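You operate a simulated robot arm through the tools that you are given. There is no shell and no other tool. Be economical: measure what you need, move in short steps, check, and stop when the job is done.

Carry out the task below with a simulated two-armed robot. There is one attempt and no reset: what you move stays moved.

TASK
Wipe up the spill on the blue trolley top with the rag and put it back.
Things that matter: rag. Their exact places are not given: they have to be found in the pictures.

It is judged by the outcome, as a careful person would: the job done as asked, and still so three seconds after it is handed in. It fails if anything else is knocked over, pushed out of place, dropped, spilled or broken.

THE ROBOT
Two 7-joint arms with two-finger parallel grippers on one trunk, on a base that drives. Base frame: it is fixed to the floor where the robot stands at the start and does not move with it; the origin is under the middle of the robot, x ahead of it, y to its left, z up. Readings come in mm, rad, newtons and seconds.
The left shoulder is at the start at [110, 169, 1311], the right one opposite. With the tool pointing down near the work surface each hand reaches from about 440 to 740 mm from the robot's upright axis, wherever it stands, measured 20 degrees to its own side. Payload 1.57 kg a hand.
The TCP of each hand is the grasp point between the finger pads, 30 mm short of the fingertips. In the tool frame z runs along the fingers and y along their closing line. The gripper opens to 80 mm. The fingers are 17 mm wide and 12 mm thick; the gripper's body (40 by 82 mm) begins 80 mm behind the TCP.
Orientation is that of the tool frame in the base frame, as a unit quaternion [w, x, y, z]. With the fingers straight down and closing along the base's y, the tool's x points along the base's -x, its y along +y and its z along -z.

THE INTERFACE
- The arms move only by the tool arm_command. It takes "left_commands", "right_commands" or both (then of equal length, played together; a hand with none holds still); each is text: rows parted by semicolons, each of 7 numbers parted by spaces: the finger opening in mm, from 0 to 80, then the shift along the tool's x, y, z in mm, then the turn, a rotation vector about the tool's x, y, z in degrees. In form: hand tx ty tz wx wy wz; .... A call has 1 to 8 rows; each row is the pose to reach, as a shift and turn from the pose commanded when the call began, along the tool's axes at that moment. Rows are played at 5 a second. More than 50 mm and 0.15 rad between two rows, or a gripper value outside its range, and nothing of the call is played. A pose out of reach is approached as far as the arm can. The call stops where the force on the tool passes 40 N (or 10 N more than at its start, if that is more) or the arm is blocked; 0.2 s more then pass. Each finger travels about 72 mm/s and halts on what it meets, pressing with about 36 N; the grip force reading is that of the motor and also rises with nothing between the fingers. The clock runs only during rows and for 0.2 s after the last one: add rows that repeat a pose to give the fingers time. The reply holds the time, the measured pose of the TCP, the force on the tool along the base axes, the opening and the grip force, in the units named above and with some noise, with the torque about the TCP (base axes, N m) and any sound that the robot's microphone picked up.
- Cameras (640 x 400 px; columns grow to the right, rows downward): "scene" is now at [150.9, 28.2, 1500]; the picture's right is [0.44, -0.90, 0.00], its down [-0.68, -0.33, -0.65] and it looks along [0.58, 0.28, -0.76] (base axes); focal length 287 px, centre (320, 200). "left" rides on the left gripper at [72, 7, -122] in its tool frame; the picture's right is [-0.09, 1.00, 0.00], its down [-0.84, -0.08, -0.54] and it looks along [-0.54, -0.05, 0.84] (tool axes); focal length 238 px, centre (320, 200). "right" rides on the right gripper at [72, -7, -122] in its tool frame; the picture's right is [0.09, 1.00, 0.00], its down [-0.84, 0.08, -0.54] and it looks along [-0.54, 0.05, 0.84] (tool axes); focal length 238 px, centre (320, 200).
- camera(camera): a new picture of that camera. The clock stands still meanwhile.
- lift_body(by): slides the trunk up (or, below 0, down) by that many mm; the arms and the scene camera ride with it, the base frame stays. It gives what a move gives, with no picture.
- base_move(legs): drives the robot by 1 to 6 legs, each [ahead, left, turn to the left] in mm, mm and rad, along the robot's own axes; the way and the turn of a leg run together, so that a leg with both is an arc; at most 1500 mm and 3.142 rad a leg. The arms and the cameras ride along, it lands a little off, and it stops where it bumps. It gives what a move gives.
- pan_tilt(pan, tilt): turns the head with the scene camera to pan (to the left, within 1.501 rad either way) and tilt (down, from -0.506 to 1.204), counted from straight ahead of the robot. It gives what a move gives.
- probe_pixels(camera, pixels): for up to 12 pixels [column, row] of the newest picture of that camera ("zoom" is the newest enlarged one), the place [x, y, z] in the base frame of the surface seen there, good to about 2 mm, but the place of the scene camera against the robot may be out by one fixed shift of up to 12 mm in any direction. The clock stands still meanwhile.
- close_up(camera, box): a new picture of the part [left, top, right, bottom] of that camera's present view, enlarged. The clock stands still meanwhile.
- job_done(): hands the job in; it is judged then, once.

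Keep the steps short. Do not move on a guess: measure, check each grasp and each placing, and mend mistakes. In all there are 80 turns and 70 pictures (those below and enlarged ones count). Leave the grippers open and the arms clear of the work at the hand-in unless told otherwise, and finish with a single line.

The tools are called as a command line: name --argument value ..., lists and objects as JSON in quotes. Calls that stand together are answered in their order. arm_command: Moves the arms, as the interface text tells. Its arguments: {"type":"object","properties":{"left_commands":{"type":"string"},"right_commands":{"type":"string"}},"required":[]} The other tools are called the same way: lift_body (by) slides the trunk up or down; base_move (legs) drives the base; pan_tilt (pan, tilt) turns the head that bears the scene camera; camera (camera) takes a picture; probe_pixels (camera, pixels) gives the place of the surface under pixels of a picture; close_up (camera, box) takes an enlarged picture of a part of a camera's view; job_done () hands the job in.

At the start:

```text
clock: 0.0
left_tcp_pos: [551.2, 482.1, 998.9]
left_tcp_rot: [-0.001, -0.001, 1.0, 0.0]
left_ft_force: [0.7, -0.7, -0.2]
left_ft_torque: [0.0, 0.0, 0.0]
left_gripper_width: 80.1
left_finger_force: 0.0
right_tcp_pos: [703.1, -103.5, 1063.3]
right_tcp_rot: [0.0, 0.002, 1.0, 0.001]
right_ft_force: [0.5, -0.5, -0.2]
right_ft_torque: [-0.01, 0.03, 0.01]
right_gripper_width: 80.0
right_finger_force: 0.2
trunk travel left (down, up): [-625.0, 265.0]
robot x, y, heading: [1.2, -0.6, -0.002]
head pan, tilt: [0.454, 0.866]
```

scene: 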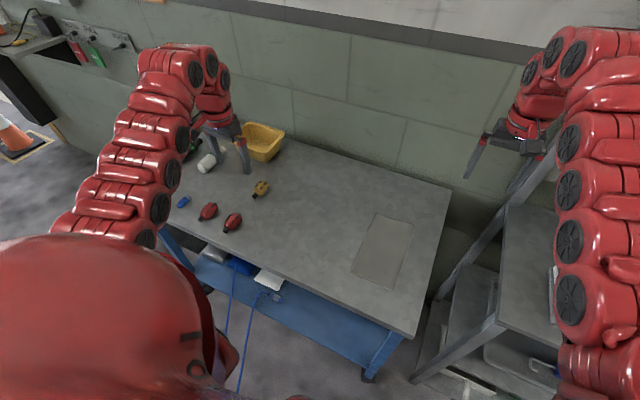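
right: 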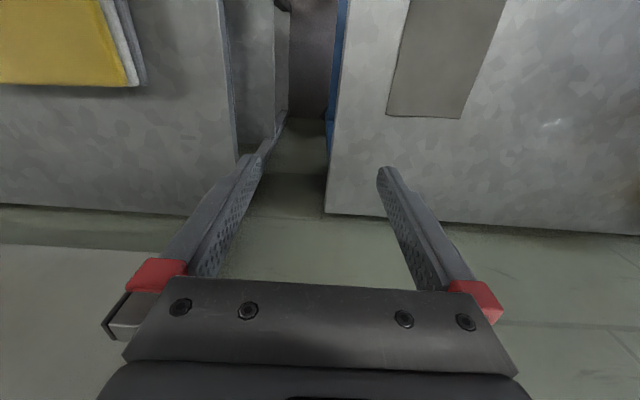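
left: 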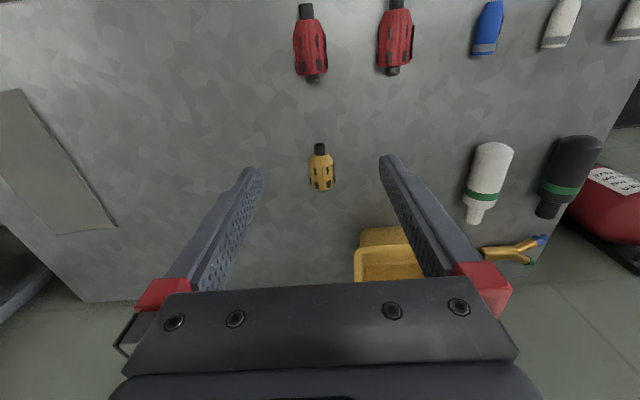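

I see a bench with a blue frame and a flat patch on it, and something yellow on a second table to the right. I'll pan the head right to look at that.

pan_tilt --pan -0.4 --tilt 0.9

camera --camera "scene"

```text
clock: 1.2
left_tcp_pos: [550.9, 481.4, 1000.2]
left_tcp_rot: [0.0, -0.001, 1.0, 0.0]
left_ft_force: [0.3, 0.1, 0.0]
left_ft_torque: [0.06, 0.0, -0.01]
left_gripper_width: 80.2
left_finger_force: 0.0
right_tcp_pos: [703.0, -104.4, 1063.6]
right_tcp_rot: [0.0, 0.001, 1.0, 0.0]
right_ft_force: [-0.2, 0.7, -0.1]
right_ft_torque: [0.04, 0.02, -0.02]
right_gripper_width: 80.3
right_finger_force: 0.0
trunk travel left (down, up): [-625.0, 265.0]
robot x, y, heading: [-4.7, 1.3, -0.003]
head pan, tilt: [-0.4, 0.901]
```

```text
66 pictures are left
```

scene: 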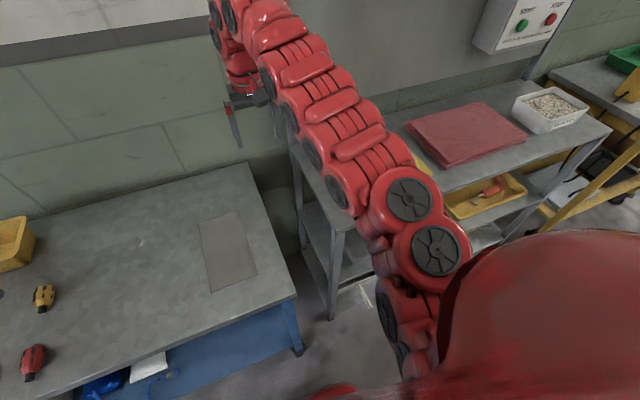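

The right arm hides part of the scene. I'll pan farther right, then left, to find every surface.

pan_tilt --pan -1.2 --tilt 0.7

camera --camera "scene"

pan_tilt --pan 1.3 --tilt 0.7

camera --camera "scene"

pan_tilt --pan 0.3 --tilt 1.1

camera --camera "scene"

```text
clock: 2.3
left_tcp_pos: [551.4, 480.8, 1000.3]
left_tcp_rot: [0.0, -0.001, 1.0, 0.0]
left_ft_force: [-0.7, 0.6, -0.8]
left_ft_torque: [0.04, -0.04, 0.0]
left_gripper_width: 80.0
left_finger_force: 0.1
right_tcp_pos: [703.0, -104.6, 1063.0]
right_tcp_rot: [0.0, 0.001, 1.0, 0.001]
right_ft_force: [-0.5, -0.1, 0.3]
right_ft_torque: [-0.02, -0.06, 0.01]
right_gripper_width: 80.2
right_finger_force: 0.0
trunk travel left (down, up): [-625.0, 265.0]
robot x, y, heading: [0.8, -0.5, -0.005]
head pan, tilt: [-1.201, 0.7]
```

```text
65 pictures are left
```

scene: 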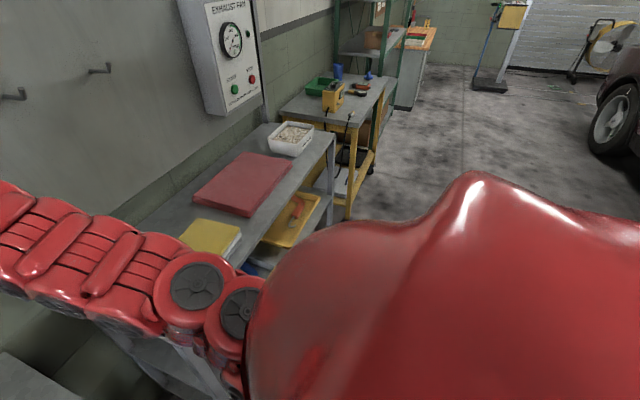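

```text
clock: 4.6
left_tcp_pos: [549.4, 480.4, 999.2]
left_tcp_rot: [0.0, 0.0, 1.0, 0.0]
left_ft_force: [-0.1, 0.1, -0.6]
left_ft_torque: [-0.02, 0.01, 0.0]
left_gripper_width: 80.3
left_finger_force: 0.1
right_tcp_pos: [703.2, -104.8, 1064.3]
right_tcp_rot: [0.0, 0.002, 1.0, 0.0]
right_ft_force: [-0.1, 0.0, -0.5]
right_ft_torque: [-0.01, -0.03, 0.02]
right_gripper_width: 80.0
right_finger_force: 0.1
trunk travel left (down, up): [-625.0, 265.0]
robot x, y, heading: [-0.5, -2.2, -0.001]
head pan, tilt: [1.3, 0.7]
```

```text
64 pictures are left
```

scene: 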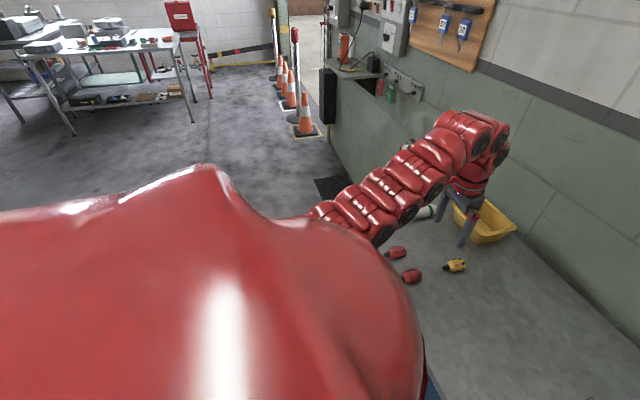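

```text
clock: 5.8
left_tcp_pos: [551.0, 482.2, 999.2]
left_tcp_rot: [0.0, 0.0, 1.0, 0.0]
left_ft_force: [0.2, 0.2, 0.4]
left_ft_torque: [0.01, 0.03, 0.02]
left_gripper_width: 79.8
left_finger_force: 0.0
right_tcp_pos: [703.2, -104.8, 1065.4]
right_tcp_rot: [-0.001, 0.003, 1.0, 0.0]
right_ft_force: [0.5, -0.1, -0.1]
right_ft_torque: [0.0, -0.01, 0.05]
right_gripper_width: 80.1
right_finger_force: 0.0
trunk travel left (down, up): [-625.0, 265.0]
robot x, y, heading: [0.4, 1.5, -0.001]
head pan, tilt: [0.3, 1.1]
```

```text
63 pictures are left
```

scene: 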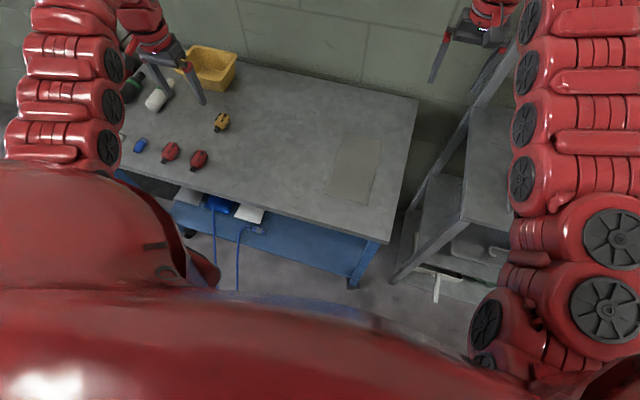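

The bench has a blue frame on casters, so it's likely the blue trolley. I'll zoom in on the patch (355,170) and its surroundings.

close_up --camera "scene" --box '[260, 70, 420, 240]'

close_up --camera "right" --box '[320, 0, 640, 240]'

close_up --camera "right" --box '[0, 0, 320, 240]'

close_up --camera "left" --box '[0, 0, 320, 300]'

```text
2.35 times, centred on (340, 155) of scene
```

zoom: 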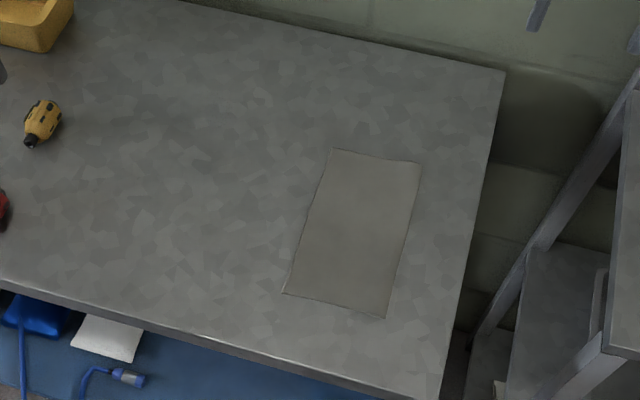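

```text
1.67 times, centred on (480, 120) of right
```

zoom: 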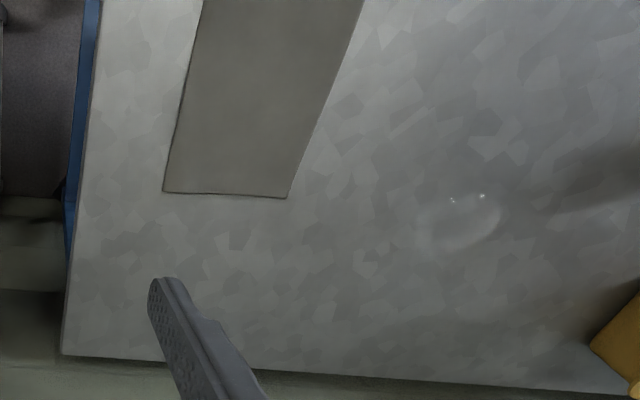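

```text
1.67 times, centred on (160, 120) of right
```

zoom: 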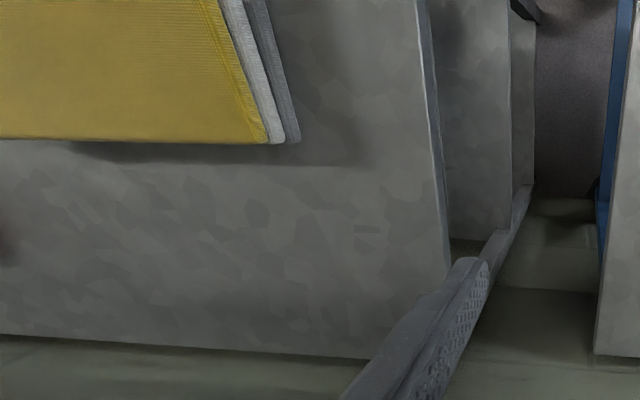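

```text
1.33 times, centred on (160, 150) of left
```

zoom: 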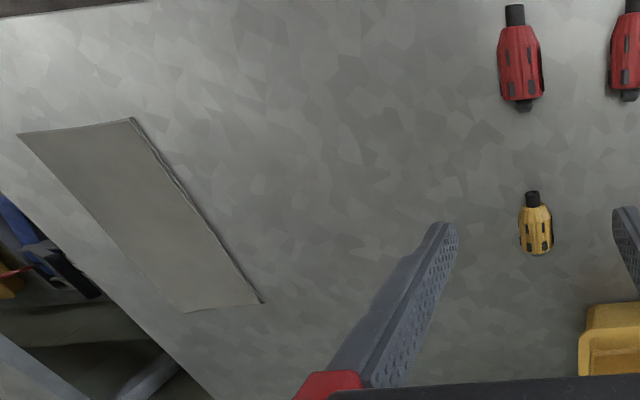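

There is a shiny, clear puddle in the right view near (564,132), and a flat grey cloth-like patch. I'll measure both for size and thickness.

probe_pixels --camera "zoom" --pixels '[[22, 135], [126, 124], [256, 300], [186, 308], [140, 220], [300, 250], [200, 180], [196, 205], [150, 340], [535, 230]]'

camera --camera "right"

probe_pixels --camera "right" --pixels '[[564, 132], [540, 140], [580, 125], [555, 110], [600, 150], [430, 60], [360, 60], [60, 40], [60, 120], [130, 70], [395, 112], [460, 116]]'

close_up --camera "right" --box '[500, 80, 630, 170]'

```text
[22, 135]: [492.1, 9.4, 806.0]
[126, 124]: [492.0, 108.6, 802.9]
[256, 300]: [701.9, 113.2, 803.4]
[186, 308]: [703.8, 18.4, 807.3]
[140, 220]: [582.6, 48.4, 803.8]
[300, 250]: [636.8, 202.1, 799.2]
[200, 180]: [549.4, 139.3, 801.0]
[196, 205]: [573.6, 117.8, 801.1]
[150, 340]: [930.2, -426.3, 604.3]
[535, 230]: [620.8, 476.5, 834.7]
```

```text
58 pictures are left
```

right: 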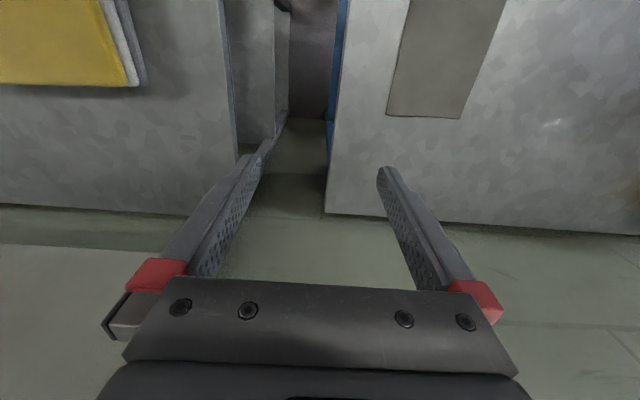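

```text
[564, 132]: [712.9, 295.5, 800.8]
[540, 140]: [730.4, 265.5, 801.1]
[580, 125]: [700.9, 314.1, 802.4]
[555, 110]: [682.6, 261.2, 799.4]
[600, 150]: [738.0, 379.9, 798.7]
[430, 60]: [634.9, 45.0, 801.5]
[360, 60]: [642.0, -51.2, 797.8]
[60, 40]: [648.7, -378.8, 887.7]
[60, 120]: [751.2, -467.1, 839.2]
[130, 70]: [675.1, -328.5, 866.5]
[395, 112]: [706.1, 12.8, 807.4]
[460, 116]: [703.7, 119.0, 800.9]
```

```text
4.44 times, centred on (565, 125) of right
```

zoom: 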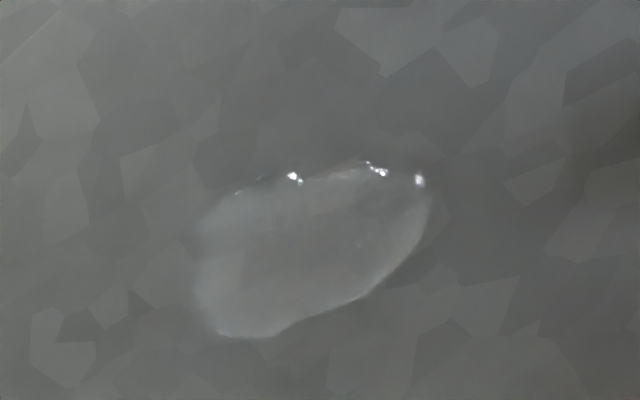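

The puddle is confirmed. I'll measure its bounds in this zoom, then look at the patch and the stacked cloths up close.

probe_pixels --camera "zoom" --pixels '[[195, 280], [240, 190], [370, 165], [430, 190], [400, 265], [340, 310], [250, 338], [205, 325], [310, 250]]'

close_up --camera "right" --box '[360, 0, 520, 130]'

arm_command --right_commands "80 40 20 0 0 0 0; 80 80 40 0 0 0 0; 80 120 60 0 0 0 0; 80 160 80 0 0 0 0; 80 200 100 0 0 0 0"

camera --camera "right"

```text
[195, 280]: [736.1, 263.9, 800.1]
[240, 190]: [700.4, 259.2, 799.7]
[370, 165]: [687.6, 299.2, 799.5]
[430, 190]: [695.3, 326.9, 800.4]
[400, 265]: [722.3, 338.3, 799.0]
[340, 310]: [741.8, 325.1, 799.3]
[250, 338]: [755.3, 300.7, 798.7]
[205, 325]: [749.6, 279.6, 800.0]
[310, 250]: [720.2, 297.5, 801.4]
```

```text
3.08 times, centred on (440, 65) of right
```

zoom: 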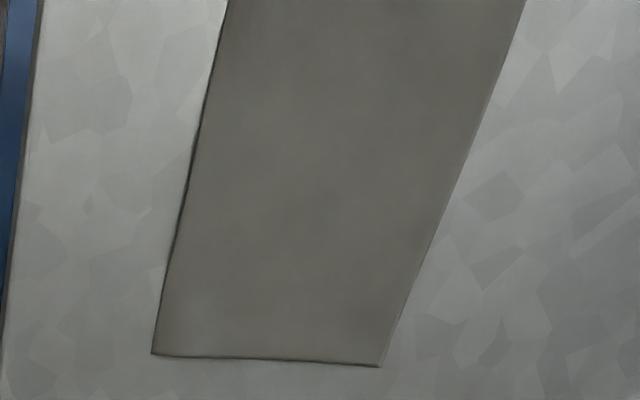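

```text
clock: 7.0
left_tcp_pos: [550.8, 481.7, 999.3]
left_tcp_rot: [0.001, 0.0, 1.0, 0.0]
left_ft_force: [-0.3, 0.0, -0.3]
left_ft_torque: [-0.05, -0.05, -0.01]
left_gripper_width: 80.0
left_finger_force: 0.1
right_tcp_pos: [592.2, 4.3, 1045.4]
right_tcp_rot: [0.001, 0.001, 1.0, 0.001]
right_ft_force: [-0.2, 0.3, -0.1]
right_ft_torque: [-0.02, -0.04, 0.0]
right_gripper_width: 80.1
right_finger_force: 0.1
right hand out of reach, approached as far as the arm can: row 2, 3, 4, 5
trunk travel left (down, up): [-625.0, 265.0]
robot x, y, heading: [-2.0, -1.5, 0.004]
head pan, tilt: [0.3, 1.1]
```

```text
55 pictures are left
```

right: 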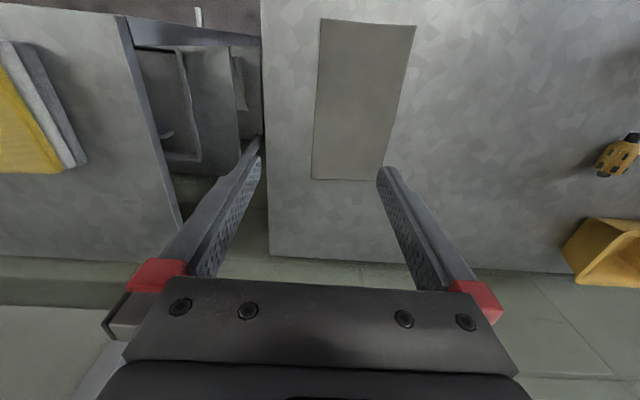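

close_up --camera "right" --box '[300, 10, 430, 190]'

close_up --camera "right" --box '[300, 130, 410, 190]'

close_up --camera "right" --box '[0, 20, 180, 190]'

```text
2.22 times, centred on (365, 100) of right
```

zoom: 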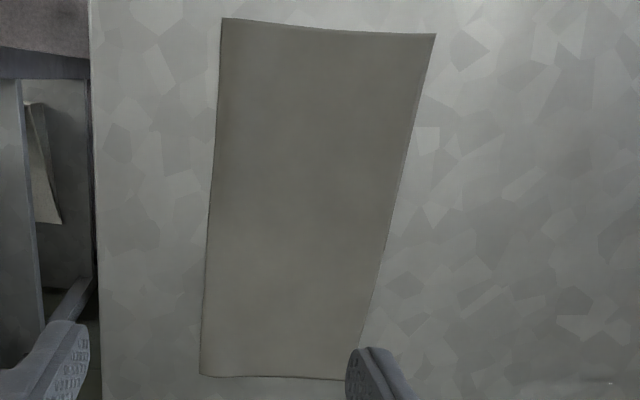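

```text
5.82 times, centred on (355, 160) of right
```

zoom: 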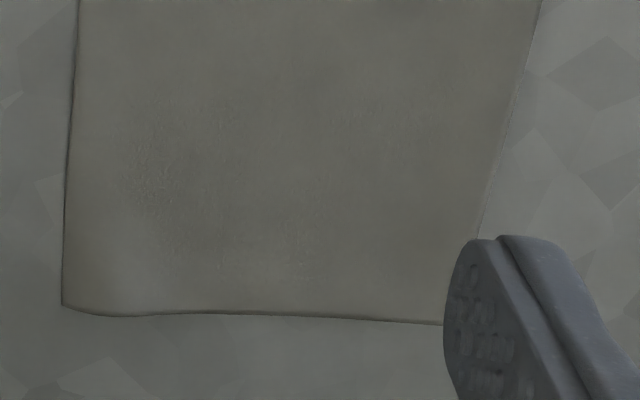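

```text
2.35 times, centred on (90, 105) of right
```

zoom: 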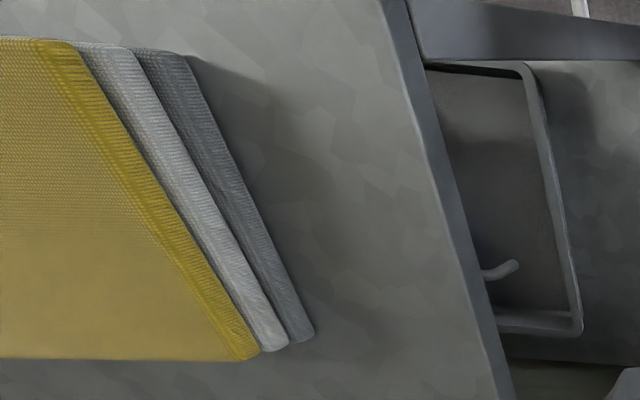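

The patch looks like a soft, thin cloth with curled edges. Before deciding, I'll check the other candidates: the white thing on the lower shelf and the rest of the side shelf.

close_up --camera "scene" --box '[170, 180, 300, 270]'

close_up --camera "scene" --box '[400, 120, 520, 320]'

probe_pixels --camera "right" --pixels '[[318, 175], [330, 165], [350, 178], [350, 186], [383, 160], [392, 160], [365, 100], [300, 100], [370, 40], [330, 25], [405, 30], [350, 155]]'

```text
4.44 times, centred on (235, 225) of scene
```

zoom: 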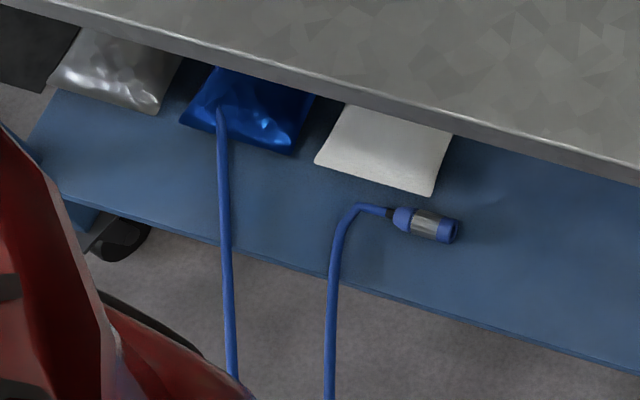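

```text
2.00 times, centred on (460, 220) of scene
```

zoom: 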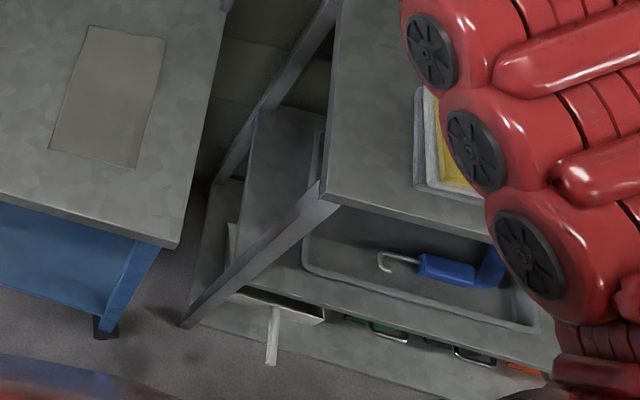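

```text
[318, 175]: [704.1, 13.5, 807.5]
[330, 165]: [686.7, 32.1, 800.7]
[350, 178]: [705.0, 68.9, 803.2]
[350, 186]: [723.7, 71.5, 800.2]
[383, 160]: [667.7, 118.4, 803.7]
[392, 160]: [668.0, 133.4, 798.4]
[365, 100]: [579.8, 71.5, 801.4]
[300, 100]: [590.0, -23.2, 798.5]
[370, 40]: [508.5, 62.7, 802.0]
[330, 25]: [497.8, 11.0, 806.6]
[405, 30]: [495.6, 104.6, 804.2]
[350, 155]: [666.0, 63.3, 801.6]
```

The stack of towels and the sealed packs look like fixed stock. The loose grey cloth on the trolley top is the rag: x 492–705, y 10–119, about 3–6 mm high. The spill is at x 688–755, y 259–338. Next I'll move the right hand back out of the way and measure the trolley edges and nearby obstacles.

arm_command --right_commands "80 -20 -40 0 0 0 0; 80 -40 -80 -20 0 0 0; 80 -60 -120 -40 0 0 0; 80 -80 -160 -60 0 0 0; 80 -100 -200 -80 0 0 0; 80 -110 -240 -100 0 0 0"

pan_tilt --pan 0.45 --tilt 0.85

camera --camera "scene"

probe_pixels --camera "scene" --pixels '[[400, 330], [250, 265], [440, 200], [330, 160], [260, 160], [245, 130], [260, 190], [233, 222], [208, 211], [183, 201], [205, 162], [370, 225]]'

```text
clock: 8.4
left_tcp_pos: [551.0, 479.4, 1000.7]
left_tcp_rot: [0.0, 0.0, 1.0, 0.001]
left_ft_force: [0.2, -0.2, 0.2]
left_ft_torque: [0.02, 0.03, 0.01]
left_gripper_width: 80.1
left_finger_force: 0.1
right_tcp_pos: [707.8, -220.1, 1088.0]
right_tcp_rot: [0.004, 0.002, 1.0, 0.002]
right_ft_force: [0.0, 0.2, 0.4]
right_ft_torque: [0.07, -0.02, -0.01]
right_gripper_width: 79.9
right_finger_force: 0.2
right hand out of reach, approached as far as the arm can: row 2, 3, 4, 5, 6
trunk travel left (down, up): [-625.0, 265.0]
robot x, y, heading: [0.4, 0.3, 0.002]
head pan, tilt: [0.3, 1.1]
```

```text
clock: 9.2
left_tcp_pos: [551.1, 480.3, 998.7]
left_tcp_rot: [0.001, -0.001, 1.0, 0.0]
left_ft_force: [-0.8, 0.1, 0.0]
left_ft_torque: [-0.04, 0.02, 0.0]
left_gripper_width: 79.9
left_finger_force: 0.0
right_tcp_pos: [708.2, -215.8, 1088.2]
right_tcp_rot: [0.004, 0.001, 1.0, 0.0]
right_ft_force: [-0.1, 0.0, -0.4]
right_ft_torque: [-0.02, 0.01, -0.01]
right_gripper_width: 79.8
right_finger_force: 0.1
trunk travel left (down, up): [-625.0, 265.0]
robot x, y, heading: [1.4, -1.9, -0.004]
head pan, tilt: [0.45, 0.85]
```

```text
49 pictures are left
```

scene: 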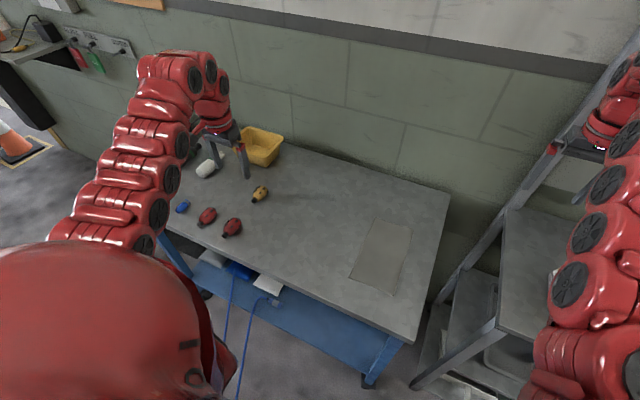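

```text
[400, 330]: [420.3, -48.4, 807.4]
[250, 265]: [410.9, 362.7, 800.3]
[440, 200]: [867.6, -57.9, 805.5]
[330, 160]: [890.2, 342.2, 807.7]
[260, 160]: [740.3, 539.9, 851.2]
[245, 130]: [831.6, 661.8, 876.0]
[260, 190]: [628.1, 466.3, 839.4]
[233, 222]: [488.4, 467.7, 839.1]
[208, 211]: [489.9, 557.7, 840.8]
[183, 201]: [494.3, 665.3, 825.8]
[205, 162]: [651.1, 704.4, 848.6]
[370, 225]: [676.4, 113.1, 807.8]
```

The trolley top spans x ~400–890, and the nearest obstacle is the yellow tool at y≈470. I'll test the left hand's reach over the spill (720,298) at a safe height, before gripping.

arm_command --left_commands "80 -28 -30 10 0 0 0; 80 -56 -61 30 0 0 0; 80 -85 -92 55 0 0 0; 80 -113 -122 80 0 0 0; 80 -141 -152 100 0 0 0; 80 -169 -183 120 0 0 0; 80 -169 -183 140 0 0 0"

camera --camera "left"

```text
clock: 10.8
left_tcp_pos: [711.4, 298.0, 870.1]
left_tcp_rot: [0.0, -0.002, 1.0, -0.001]
left_ft_force: [0.4, 0.5, -0.6]
left_ft_torque: [-0.02, -0.01, 0.01]
left_gripper_width: 80.1
left_finger_force: 0.0
left hand out of reach, approached as far as the arm can: row 6, 7
right_tcp_pos: [707.4, -215.1, 1089.1]
right_tcp_rot: [0.005, 0.001, 1.0, -0.002]
right_ft_force: [-0.1, -0.2, -0.1]
right_ft_torque: [-0.02, -0.02, -0.01]
right_gripper_width: 80.0
right_finger_force: 0.1
trunk travel left (down, up): [-625.0, 265.0]
robot x, y, heading: [3.3, 0.5, 0.0]
head pan, tilt: [0.45, 0.85]
```

```text
48 pictures are left
```

left: 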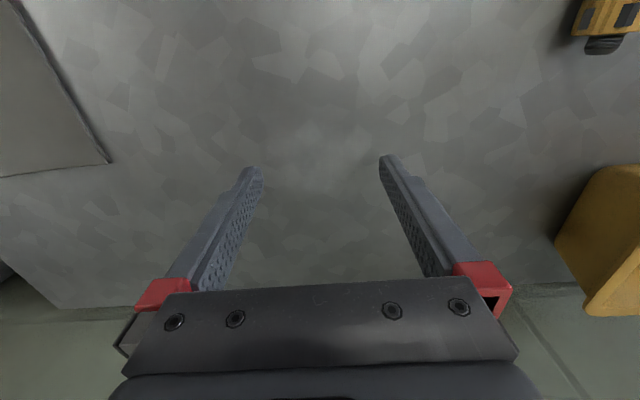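

Reach is marginal here. Driving about 80 mm ahead would help, so I'll check how much floor is free in front of the base.

pan_tilt --pan 0.0 --tilt 1.2

camera --camera "scene"

probe_pixels --camera "scene" --pixels '[[160, 260], [220, 270], [280, 270], [320, 280], [320, 250], [260, 240], [200, 235], [240, 300], [380, 280], [300, 320]]'

```text
clock: 11.7
left_tcp_pos: [713.2, 296.6, 869.8]
left_tcp_rot: [0.0, -0.001, 1.0, 0.0]
left_ft_force: [0.2, 0.7, 0.2]
left_ft_torque: [0.0, -0.02, -0.01]
left_gripper_width: 79.8
left_finger_force: 0.1
right_tcp_pos: [708.2, -215.8, 1087.6]
right_tcp_rot: [0.004, 0.002, 1.0, 0.0]
right_ft_force: [-0.3, 1.1, -0.3]
right_ft_torque: [0.01, 0.0, 0.02]
right_gripper_width: 80.0
right_finger_force: 0.0
trunk travel left (down, up): [-625.0, 265.0]
robot x, y, heading: [1.5, 5.4, 0.002]
head pan, tilt: [0.0, 1.201]
```

```text
47 pictures are left
```

scene: 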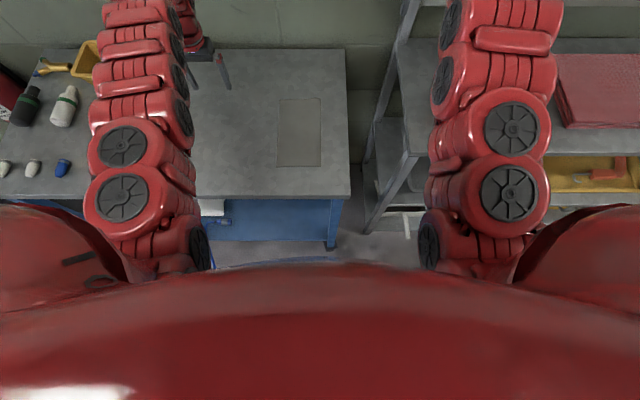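

```text
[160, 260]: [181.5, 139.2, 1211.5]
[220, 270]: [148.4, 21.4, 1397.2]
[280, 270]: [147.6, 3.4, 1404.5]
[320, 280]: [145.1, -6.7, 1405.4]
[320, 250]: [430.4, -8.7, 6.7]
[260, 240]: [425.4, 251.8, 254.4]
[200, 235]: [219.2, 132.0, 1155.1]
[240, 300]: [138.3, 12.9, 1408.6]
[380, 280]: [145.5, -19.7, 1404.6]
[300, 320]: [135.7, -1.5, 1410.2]
```

probe_pixels --camera "scene" --pixels '[[300, 261], [270, 262], [320, 259], [235, 266], [300, 255], [300, 264]]'

close_up --camera "scene" --box '[200, 180, 420, 280]'

```text
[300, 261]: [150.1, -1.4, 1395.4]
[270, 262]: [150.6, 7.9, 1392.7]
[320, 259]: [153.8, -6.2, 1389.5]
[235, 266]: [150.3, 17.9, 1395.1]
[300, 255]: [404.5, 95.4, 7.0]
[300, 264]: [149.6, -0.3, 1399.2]
```

```text
2.91 times, centred on (310, 230) of scene
```

zoom: 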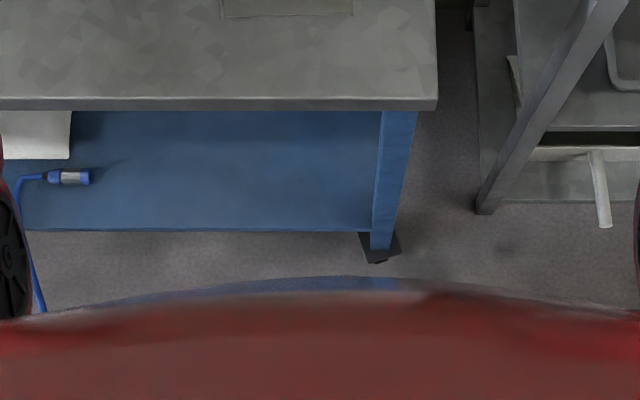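

The base could be close to the trolley's legs, so I won't drive. Lowering the trunk will extend the reach instead. First I'll lift both hands, bringing the left one above the rag's left edge (598,115).

arm_command --left_commands "80 10 -10 -40 0 0 0; 80 30 -40 -70 0 0 0; 80 50 -75 -95 0 0 0; 80 70 -110 -120 0 0 0; 80 95 -145 -140 0 0 0; 80 114 -183 -150 0 0 0; 80 114 -183 -170 0 0 0"

lift_body --by -130

pan_tilt --pan 0.3 --tilt 1.0

camera --camera "scene"

camera --camera "left"

```text
clock: 13.3
left_tcp_pos: [677.4, 118.9, 1053.3]
left_tcp_rot: [-0.004, -0.006, 1.0, -0.007]
left_ft_force: [2.8, -10.3, 3.6]
left_ft_torque: [1.05, 0.23, -0.03]
left_gripper_width: 80.0
left_finger_force: 0.0
left hand out of reach, approached as far as the arm can: row 5, 6, 7
right_tcp_pos: [709.3, -212.6, 1088.9]
right_tcp_rot: [0.005, 0.0, 1.0, -0.002]
right_ft_force: [-0.1, 2.4, 0.3]
right_ft_torque: [-0.21, 0.02, -0.01]
right_gripper_width: 80.0
right_finger_force: 0.1
trunk travel left (down, up): [-625.0, 265.0]
robot x, y, heading: [-1.0, -1.5, -0.002]
head pan, tilt: [0.0, 1.201]
```

```text
clock: 14.9
left_tcp_pos: [678.5, 112.9, 928.7]
left_tcp_rot: [0.0, -0.001, 1.0, 0.0]
left_ft_force: [0.4, 0.0, 0.3]
left_ft_torque: [0.01, 0.0, 0.01]
left_gripper_width: 80.1
left_finger_force: 0.0
right_tcp_pos: [708.7, -216.3, 958.8]
right_tcp_rot: [0.005, 0.002, 1.0, 0.0]
right_ft_force: [0.4, -0.4, -0.2]
right_ft_torque: [-0.01, -0.01, 0.02]
right_gripper_width: 80.1
right_finger_force: 0.1
trunk travel left (down, up): [-495.0, 395.0]
robot x, y, heading: [2.3, 0.6, 0.001]
head pan, tilt: [0.0, 1.201]
```

```text
clock: 15.7
left_tcp_pos: [676.3, 112.1, 929.3]
left_tcp_rot: [0.0, -0.001, 1.0, 0.0]
left_ft_force: [-0.4, 0.1, 0.2]
left_ft_torque: [0.03, 0.0, -0.01]
left_gripper_width: 79.9
left_finger_force: 0.1
right_tcp_pos: [708.8, -216.2, 957.5]
right_tcp_rot: [0.005, 0.002, 1.0, -0.001]
right_ft_force: [0.0, -0.3, 0.0]
right_ft_torque: [-0.01, 0.0, -0.02]
right_gripper_width: 80.0
right_finger_force: 0.0
trunk travel left (down, up): [-495.0, 395.0]
robot x, y, heading: [1.2, -1.4, 0.001]
head pan, tilt: [0.3, 1.0]
```

```text
45 pictures are left
```

scene: 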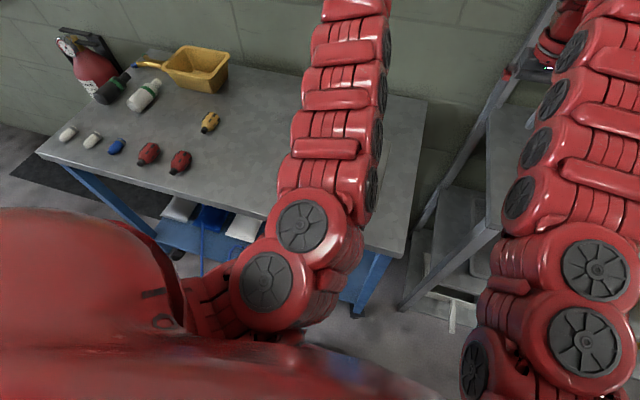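

```text
44 pictures are left
```

left: 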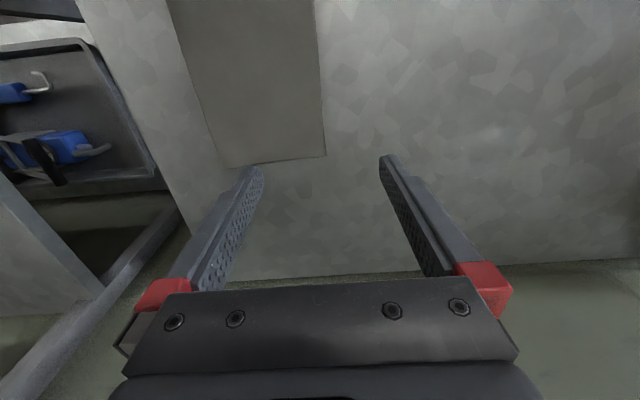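

Forces are back to zero. Now I'll move the left hand back over the middle of the rag's left edge (600,115).

arm_command --left_commands "80 25 0 0 0 0 0; 80 50 0 10 0 0 0; 80 77 2 20 0 0 0; 80 77 2 30 0 0 0"

camera --camera "left"

```text
clock: 16.7
left_tcp_pos: [618.7, 112.4, 915.1]
left_tcp_rot: [-0.001, 0.001, 1.0, 0.0]
left_ft_force: [1.0, -0.1, 0.2]
left_ft_torque: [0.02, 0.01, -0.01]
left_gripper_width: 80.1
left_finger_force: 0.0
left hand out of reach, approached as far as the arm can: row 3, 4
right_tcp_pos: [708.8, -215.3, 959.1]
right_tcp_rot: [0.005, 0.002, 1.0, 0.0]
right_ft_force: [0.1, 0.4, 0.0]
right_ft_torque: [0.03, 0.0, 0.01]
right_gripper_width: 80.1
right_finger_force: 0.0
trunk travel left (down, up): [-495.0, 395.0]
robot x, y, heading: [1.4, -1.6, -0.005]
head pan, tilt: [0.3, 1.0]
```

```text
43 pictures are left
```

left: 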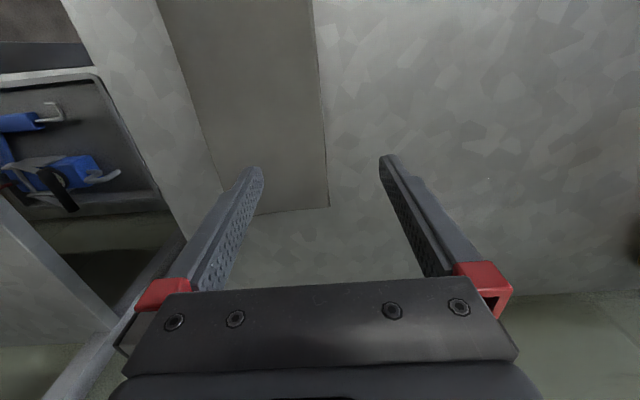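

The rag's left edge lies between the fingers. I'll narrow the opening to 60, centre at y≈118 and descend until the tips are just above the table.

arm_command --left_commands "70 0 3 20 0 0 0; 60 0 5 40 0 0 0; 60 0 6 60 0 0 0; 60 0 6 72 0 0 0; 60 0 6 78 0 0 0"

camera --camera "left"

```text
clock: 17.9
left_tcp_pos: [635.8, 132.7, 875.0]
left_tcp_rot: [0.0, -0.001, 1.0, 0.0]
left_ft_force: [0.2, 0.2, 0.4]
left_ft_torque: [0.0, 0.0, -0.03]
left_gripper_width: 60.0
left_finger_force: 0.0
left hand out of reach, approached as far as the arm can: row 1, 2, 3, 4, 5
right_tcp_pos: [707.8, -216.6, 958.6]
right_tcp_rot: [0.006, 0.001, 1.0, 0.001]
right_ft_force: [-0.3, -0.3, -0.5]
right_ft_torque: [-0.01, 0.0, 0.0]
right_gripper_width: 79.9
right_finger_force: 0.1
trunk travel left (down, up): [-495.0, 395.0]
robot x, y, heading: [-2.6, 1.5, 0.001]
head pan, tilt: [0.3, 1.0]
```

```text
42 pictures are left
```

left: 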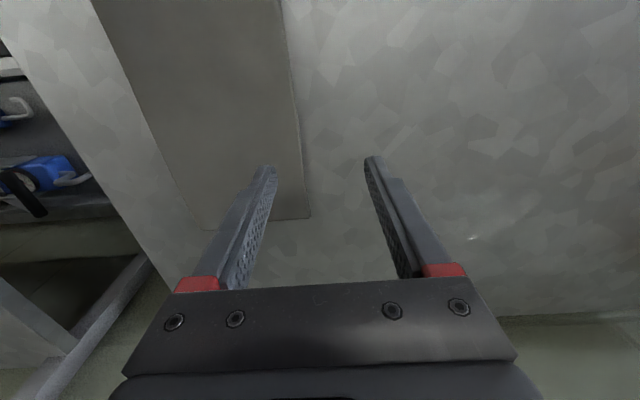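

The limit here is the arm's inward swing, not distance. Turning the robot right about 0.3 rad brings both the rag and the spill to the left arm's good side. I'll raise the trunk first so both hands clear everything, then turn.

lift_body --by 130

base_move --legs '[[0, 0, -0.3]]'

pan_tilt --pan 0.5 --tilt 0.95

camera --camera "scene"

camera --camera "left"

```text
clock: 19.5
left_tcp_pos: [636.8, 133.1, 1002.9]
left_tcp_rot: [-0.001, -0.001, 1.0, 0.001]
left_ft_force: [0.0, 0.8, -0.7]
left_ft_torque: [-0.01, 0.0, -0.02]
left_gripper_width: 60.3
left_finger_force: 0.0
right_tcp_pos: [707.6, -217.3, 1088.1]
right_tcp_rot: [0.004, 0.001, 1.0, 0.0]
right_ft_force: [0.2, 0.4, 1.2]
right_ft_torque: [0.0, 0.02, -0.01]
right_gripper_width: 79.6
right_finger_force: 0.2
trunk travel left (down, up): [-625.0, 265.0]
robot x, y, heading: [1.1, 1.8, -0.0]
head pan, tilt: [0.3, 1.0]
```

```text
clock: 20.9
left_tcp_pos: [646.3, -62.9, 1001.3]
left_tcp_rot: [0.0, 0.15, 0.989, 0.0]
left_ft_force: [0.1, 0.4, 0.5]
left_ft_torque: [0.0, 0.0, 0.01]
left_gripper_width: 60.0
left_finger_force: 0.1
right_tcp_pos: [611.5, -415.8, 1087.5]
right_tcp_rot: [0.004, 0.151, 0.989, -0.001]
right_ft_force: [-0.6, -1.0, -0.6]
right_ft_torque: [-0.01, -0.01, -0.03]
right_gripper_width: 79.7
right_finger_force: 0.0
trunk travel left (down, up): [-625.0, 265.0]
robot x, y, heading: [1.4, -1.7, -0.301]
head pan, tilt: [0.3, 1.0]
```

```text
clock: 21.6
left_tcp_pos: [647.3, -62.1, 1002.5]
left_tcp_rot: [0.001, 0.149, 0.989, 0.0]
left_ft_force: [-0.2, 0.0, -0.1]
left_ft_torque: [-0.03, 0.0, -0.04]
left_gripper_width: 60.1
left_finger_force: 0.0
right_tcp_pos: [612.2, -416.8, 1088.0]
right_tcp_rot: [0.005, 0.152, 0.988, 0.0]
right_ft_force: [0.9, -0.6, -0.3]
right_ft_torque: [0.0, 0.02, -0.01]
right_gripper_width: 79.9
right_finger_force: 0.0
trunk travel left (down, up): [-625.0, 265.0]
robot x, y, heading: [-0.7, -2.0, -0.301]
head pan, tilt: [0.499, 0.949]
```

```text
41 pictures are left
```

scene: 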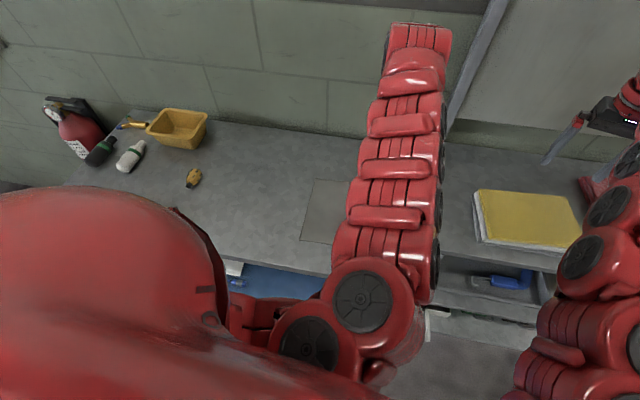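

```text
40 pictures are left
```

left: 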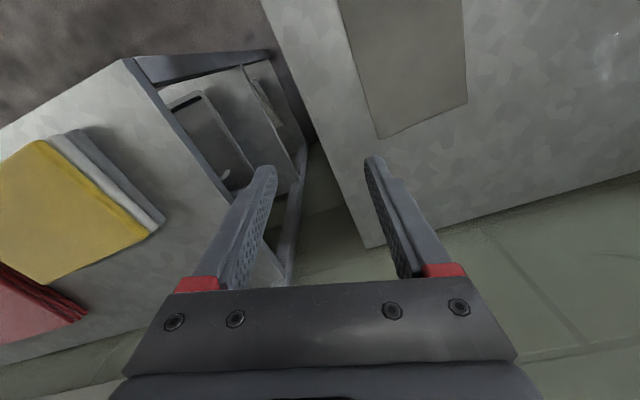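

The turn worked. Now I'll move the left hand over the rag's left edge middle (598,118), turning the tool back square with the rag (−17.2° about tool z).

arm_command --left_commands "60 17 26 10 0 0 -3; 60 33 53 20 0 0 -6; 60 50 79 30 0 0 -9; 60 66 105 45 0 0 -12; 60 83 132 60 0 0 -15; 60 100 158 80 0 0 -17.2; 60 100 158 90 0 0 -17.2"

camera --camera "left"

```text
clock: 23.2
left_tcp_pos: [679.5, 17.1, 990.8]
left_tcp_rot: [0.043, -0.012, 0.995, 0.094]
left_ft_force: [-0.3, 0.1, -0.9]
left_ft_torque: [-0.04, -0.01, 0.03]
left_gripper_width: 60.0
left_finger_force: 0.0
left hand out of reach, approached as far as the arm can: row 1, 2, 3, 4, 5, 6, 7
right_tcp_pos: [612.4, -416.5, 1087.7]
right_tcp_rot: [0.005, 0.152, 0.988, -0.001]
right_ft_force: [-0.5, -0.7, -0.1]
right_ft_torque: [-0.02, 0.0, 0.01]
right_gripper_width: 80.2
right_finger_force: 0.0
trunk travel left (down, up): [-625.0, 265.0]
robot x, y, heading: [-1.1, -2.3, -0.304]
head pan, tilt: [0.499, 0.949]
```

```text
39 pictures are left
```

left: 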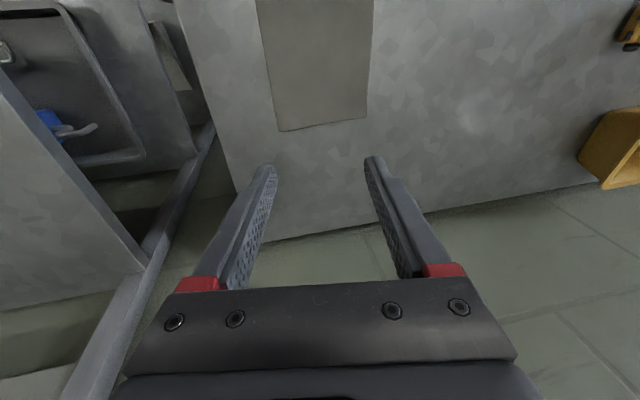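

The arm met a joint limit and tilted a bit. I'll swing it out to the comfortable left side at height, (620,300,970), squaring the tool again, and then approach the rag from there.

arm_command --left_commands "60 8 39 10 1.5 0.7 0.2; 60 16 79 19 3 1.4 0.4; 60 24 118 29 4.6 2.1 0.6; 60 33 158 39 6.2 2.8 0.8; 60 41 197 48 7.7 3.5 1; 60 49 237 58 9.3 4.2 1.2; 60 57 276 68 10.8 4.9 1.4"

```text
clock: 24.8
left_tcp_pos: [717.8, 152.2, 997.2]
left_tcp_rot: [0.094, -0.058, 0.985, 0.13]
left_ft_force: [0.0, 0.7, 0.1]
left_ft_torque: [-0.04, 0.04, -0.02]
left_gripper_width: 60.3
left_finger_force: 0.0
left hand out of reach, approached as far as the arm can: row 1, 2, 3, 4, 5, 6, 7
right_tcp_pos: [613.7, -411.6, 1089.0]
right_tcp_rot: [0.004, 0.151, 0.989, -0.003]
right_ft_force: [1.1, 0.5, -0.8]
right_ft_torque: [-0.07, 0.01, 0.01]
right_gripper_width: 80.2
right_finger_force: 0.1
trunk travel left (down, up): [-625.0, 265.0]
robot x, y, heading: [0.2, 1.4, -0.3]
head pan, tilt: [0.499, 0.949]
```

The wrist's preferred yaw is with the robot, not with the room. I'll return to a robot-relative pose known to be good, (668,297,1000) with tool yaw −0.3.

arm_command --left_commands "60 5 21 4 2.4 1.2 3.4; 60 10 42 8 4.7 2.4 6.8; 60 15 63 12 7.1 3.6 10.2; 60 20 84 16 9.5 4.8 13.5; 60 25 105 20 11.9 6.1 16.9; 60 30 126 24 14.2 7.3 20.3; 60 35 147 27 16.6 8.5 23.7; 60 35 147 27 16.6 8.5 23.7"

camera --camera "scene"

```text
clock: 26.6
left_tcp_pos: [661.6, 294.6, 1003.5]
left_tcp_rot: [0.0, 0.149, 0.989, 0.002]
left_ft_force: [1.1, -0.2, -0.5]
left_ft_torque: [0.0, 0.0, -0.02]
left_gripper_width: 60.1
left_finger_force: 0.1
left hand out of reach, approached as far as the arm can: row 1, 2, 3, 4, 5
right_tcp_pos: [611.4, -416.8, 1087.4]
right_tcp_rot: [0.005, 0.151, 0.988, -0.001]
right_ft_force: [0.0, -0.9, -1.0]
right_ft_torque: [-0.02, 0.01, 0.01]
right_gripper_width: 80.0
right_finger_force: 0.0
trunk travel left (down, up): [-625.0, 265.0]
robot x, y, heading: [1.4, 1.3, -0.299]
head pan, tilt: [0.499, 0.949]
```

```text
38 pictures are left
```

scene: 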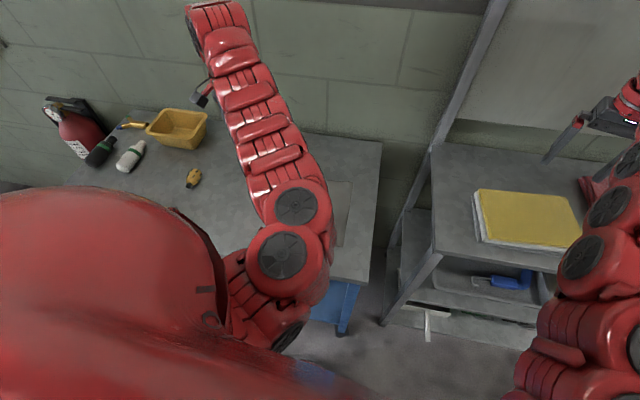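

Now it's good and square. I'll move to above the rag's left edge (598,118), keeping the yaw.

arm_command --left_commands "60 2 -38 10 0 0 0; 60 4 -76 30 0 0 0; 60 6 -114 50 0 0 0; 60 8 -152 70 0 0 0; 60 9 -188 90 0 0 0; 60 9 -188 110 0 0 0"

camera --camera "left"

```text
clock: 28.0
left_tcp_pos: [674.4, 168.4, 1003.8]
left_tcp_rot: [-0.014, 0.147, 0.989, 0.015]
left_ft_force: [-0.5, 0.3, -0.3]
left_ft_torque: [0.0, 0.03, 0.01]
left_gripper_width: 60.1
left_finger_force: 0.0
left hand out of reach, approached as far as the arm can: row 1, 2, 3, 4, 5, 6
right_tcp_pos: [611.7, -418.8, 1087.4]
right_tcp_rot: [0.005, 0.151, 0.989, 0.0]
right_ft_force: [0.1, -0.1, 0.6]
right_ft_torque: [0.03, 0.0, -0.01]
right_gripper_width: 80.0
right_finger_force: 0.0
trunk travel left (down, up): [-625.0, 265.0]
robot x, y, heading: [1.8, -0.7, -0.303]
head pan, tilt: [0.499, 0.949]
```

```text
37 pictures are left
```

left: 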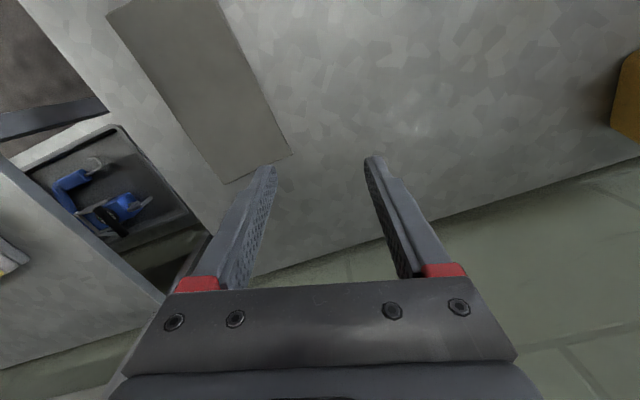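

The inner reach limit shrinks near the table, since the elbow folds less there. I'll descend here first, over bare table between the rag and the spill, and then move in.

arm_command --left_commands "60 -5 0 35 0.7 -0.9 0; 60 -5 0 70 1.5 -1.8 0.2; 60 0 0 100 1.5 -1.8 0.2; 60 0 0 120 1.5 -1.8 0.2; 60 20 -15 120 1.5 -1.8 0.2; 60 40 -35 120 1.5 -1.8 0.2; 60 56 -70 122 1.5 -1.8 0.2"

camera --camera "left"

```text
clock: 29.6
left_tcp_pos: [685.1, 165.7, 880.3]
left_tcp_rot: [0.014, 0.149, 0.989, -0.014]
left_ft_force: [-0.3, -0.5, 0.2]
left_ft_torque: [0.03, -0.02, 0.0]
left_gripper_width: 59.8
left_finger_force: 0.1
left hand out of reach, approached as far as the arm can: row 1, 2, 3, 4, 5, 6, 7
right_tcp_pos: [613.0, -416.9, 1087.4]
right_tcp_rot: [0.005, 0.151, 0.988, 0.0]
right_ft_force: [0.5, -0.4, -0.4]
right_ft_torque: [0.04, -0.02, -0.01]
right_gripper_width: 80.0
right_finger_force: 0.0
trunk travel left (down, up): [-625.0, 265.0]
robot x, y, heading: [1.4, -3.7, -0.304]
head pan, tilt: [0.499, 0.949]
```

```text
36 pictures are left
```

left: 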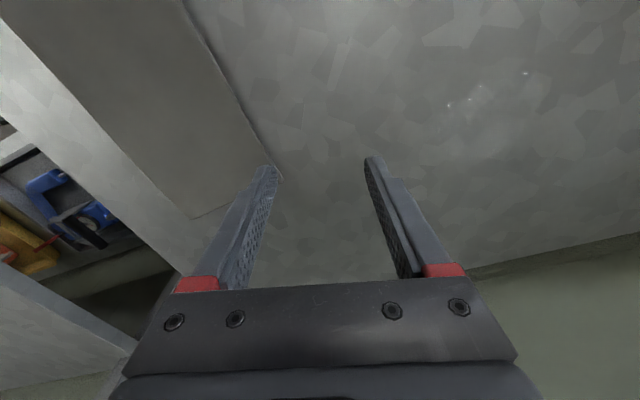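

The arm is near some joint limit. I'll test whether turning the tool clockwise (+tool z) frees it, moving in gently at this height.

arm_command --left_commands "60 0 0 0 -1.3 1.8 6; 60 0 0 0 -1.3 1.8 13; 60 0 0 0 -1.3 1.8 20; 60 0 0 0 -1.3 1.8 27; 60 20 -20 0 -1.3 1.8 30; 60 40 -40 0 -1.3 1.8 30; 60 56 -60 0 -1.3 1.8 30"

```text
clock: 31.2
left_tcp_pos: [673.6, 141.2, 855.5]
left_tcp_rot: [0.004, 0.401, 0.916, 0.004]
left_ft_force: [-0.3, 0.7, -0.4]
left_ft_torque: [-0.01, -0.01, 0.02]
left_gripper_width: 60.1
left_finger_force: 0.0
left hand out of reach, approached as far as the arm can: row 5, 6, 7
right_tcp_pos: [612.2, -417.6, 1087.8]
right_tcp_rot: [0.004, 0.151, 0.988, -0.001]
right_ft_force: [1.0, 0.2, 0.5]
right_ft_torque: [0.02, 0.0, 0.02]
right_gripper_width: 80.1
right_finger_force: 0.1
trunk travel left (down, up): [-625.0, 265.0]
robot x, y, heading: [2.1, -4.5, -0.299]
head pan, tilt: [0.499, 0.949]
```

pan_tilt --pan 0.6 --tilt 0.8

camera --camera "scene"

probe_pixels --camera "scene" --pixels '[[290, 100], [280, 150], [270, 180], [270, 210], [275, 240], [300, 270], [280, 300], [290, 70]]'

```text
clock: 31.9
left_tcp_pos: [672.7, 142.8, 854.8]
left_tcp_rot: [0.003, 0.4, 0.916, 0.004]
left_ft_force: [0.1, -0.4, 0.2]
left_ft_torque: [-0.04, -0.05, 0.02]
left_gripper_width: 60.2
left_finger_force: 0.1
right_tcp_pos: [611.9, -416.9, 1088.3]
right_tcp_rot: [0.004, 0.151, 0.989, -0.001]
right_ft_force: [-0.9, 1.1, 0.8]
right_ft_torque: [0.01, -0.01, 0.0]
right_gripper_width: 80.0
right_finger_force: 0.1
trunk travel left (down, up): [-625.0, 265.0]
robot x, y, heading: [2.3, -0.9, -0.306]
head pan, tilt: [0.6, 0.799]
```

```text
35 pictures are left
```

scene: 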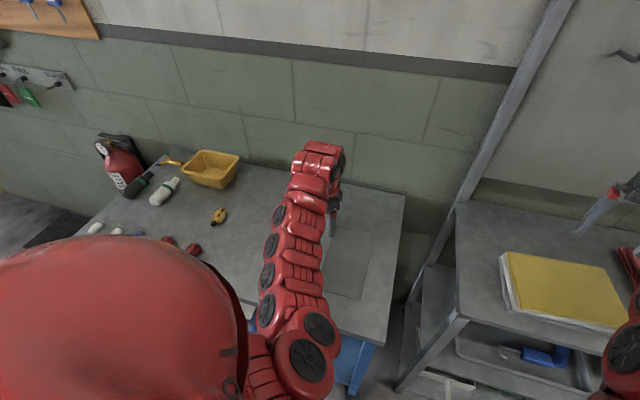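

```text
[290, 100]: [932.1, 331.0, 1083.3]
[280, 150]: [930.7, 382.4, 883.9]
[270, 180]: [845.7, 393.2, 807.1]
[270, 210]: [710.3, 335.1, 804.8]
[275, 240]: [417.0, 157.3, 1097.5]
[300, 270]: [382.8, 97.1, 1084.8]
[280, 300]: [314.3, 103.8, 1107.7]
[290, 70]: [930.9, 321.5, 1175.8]
```

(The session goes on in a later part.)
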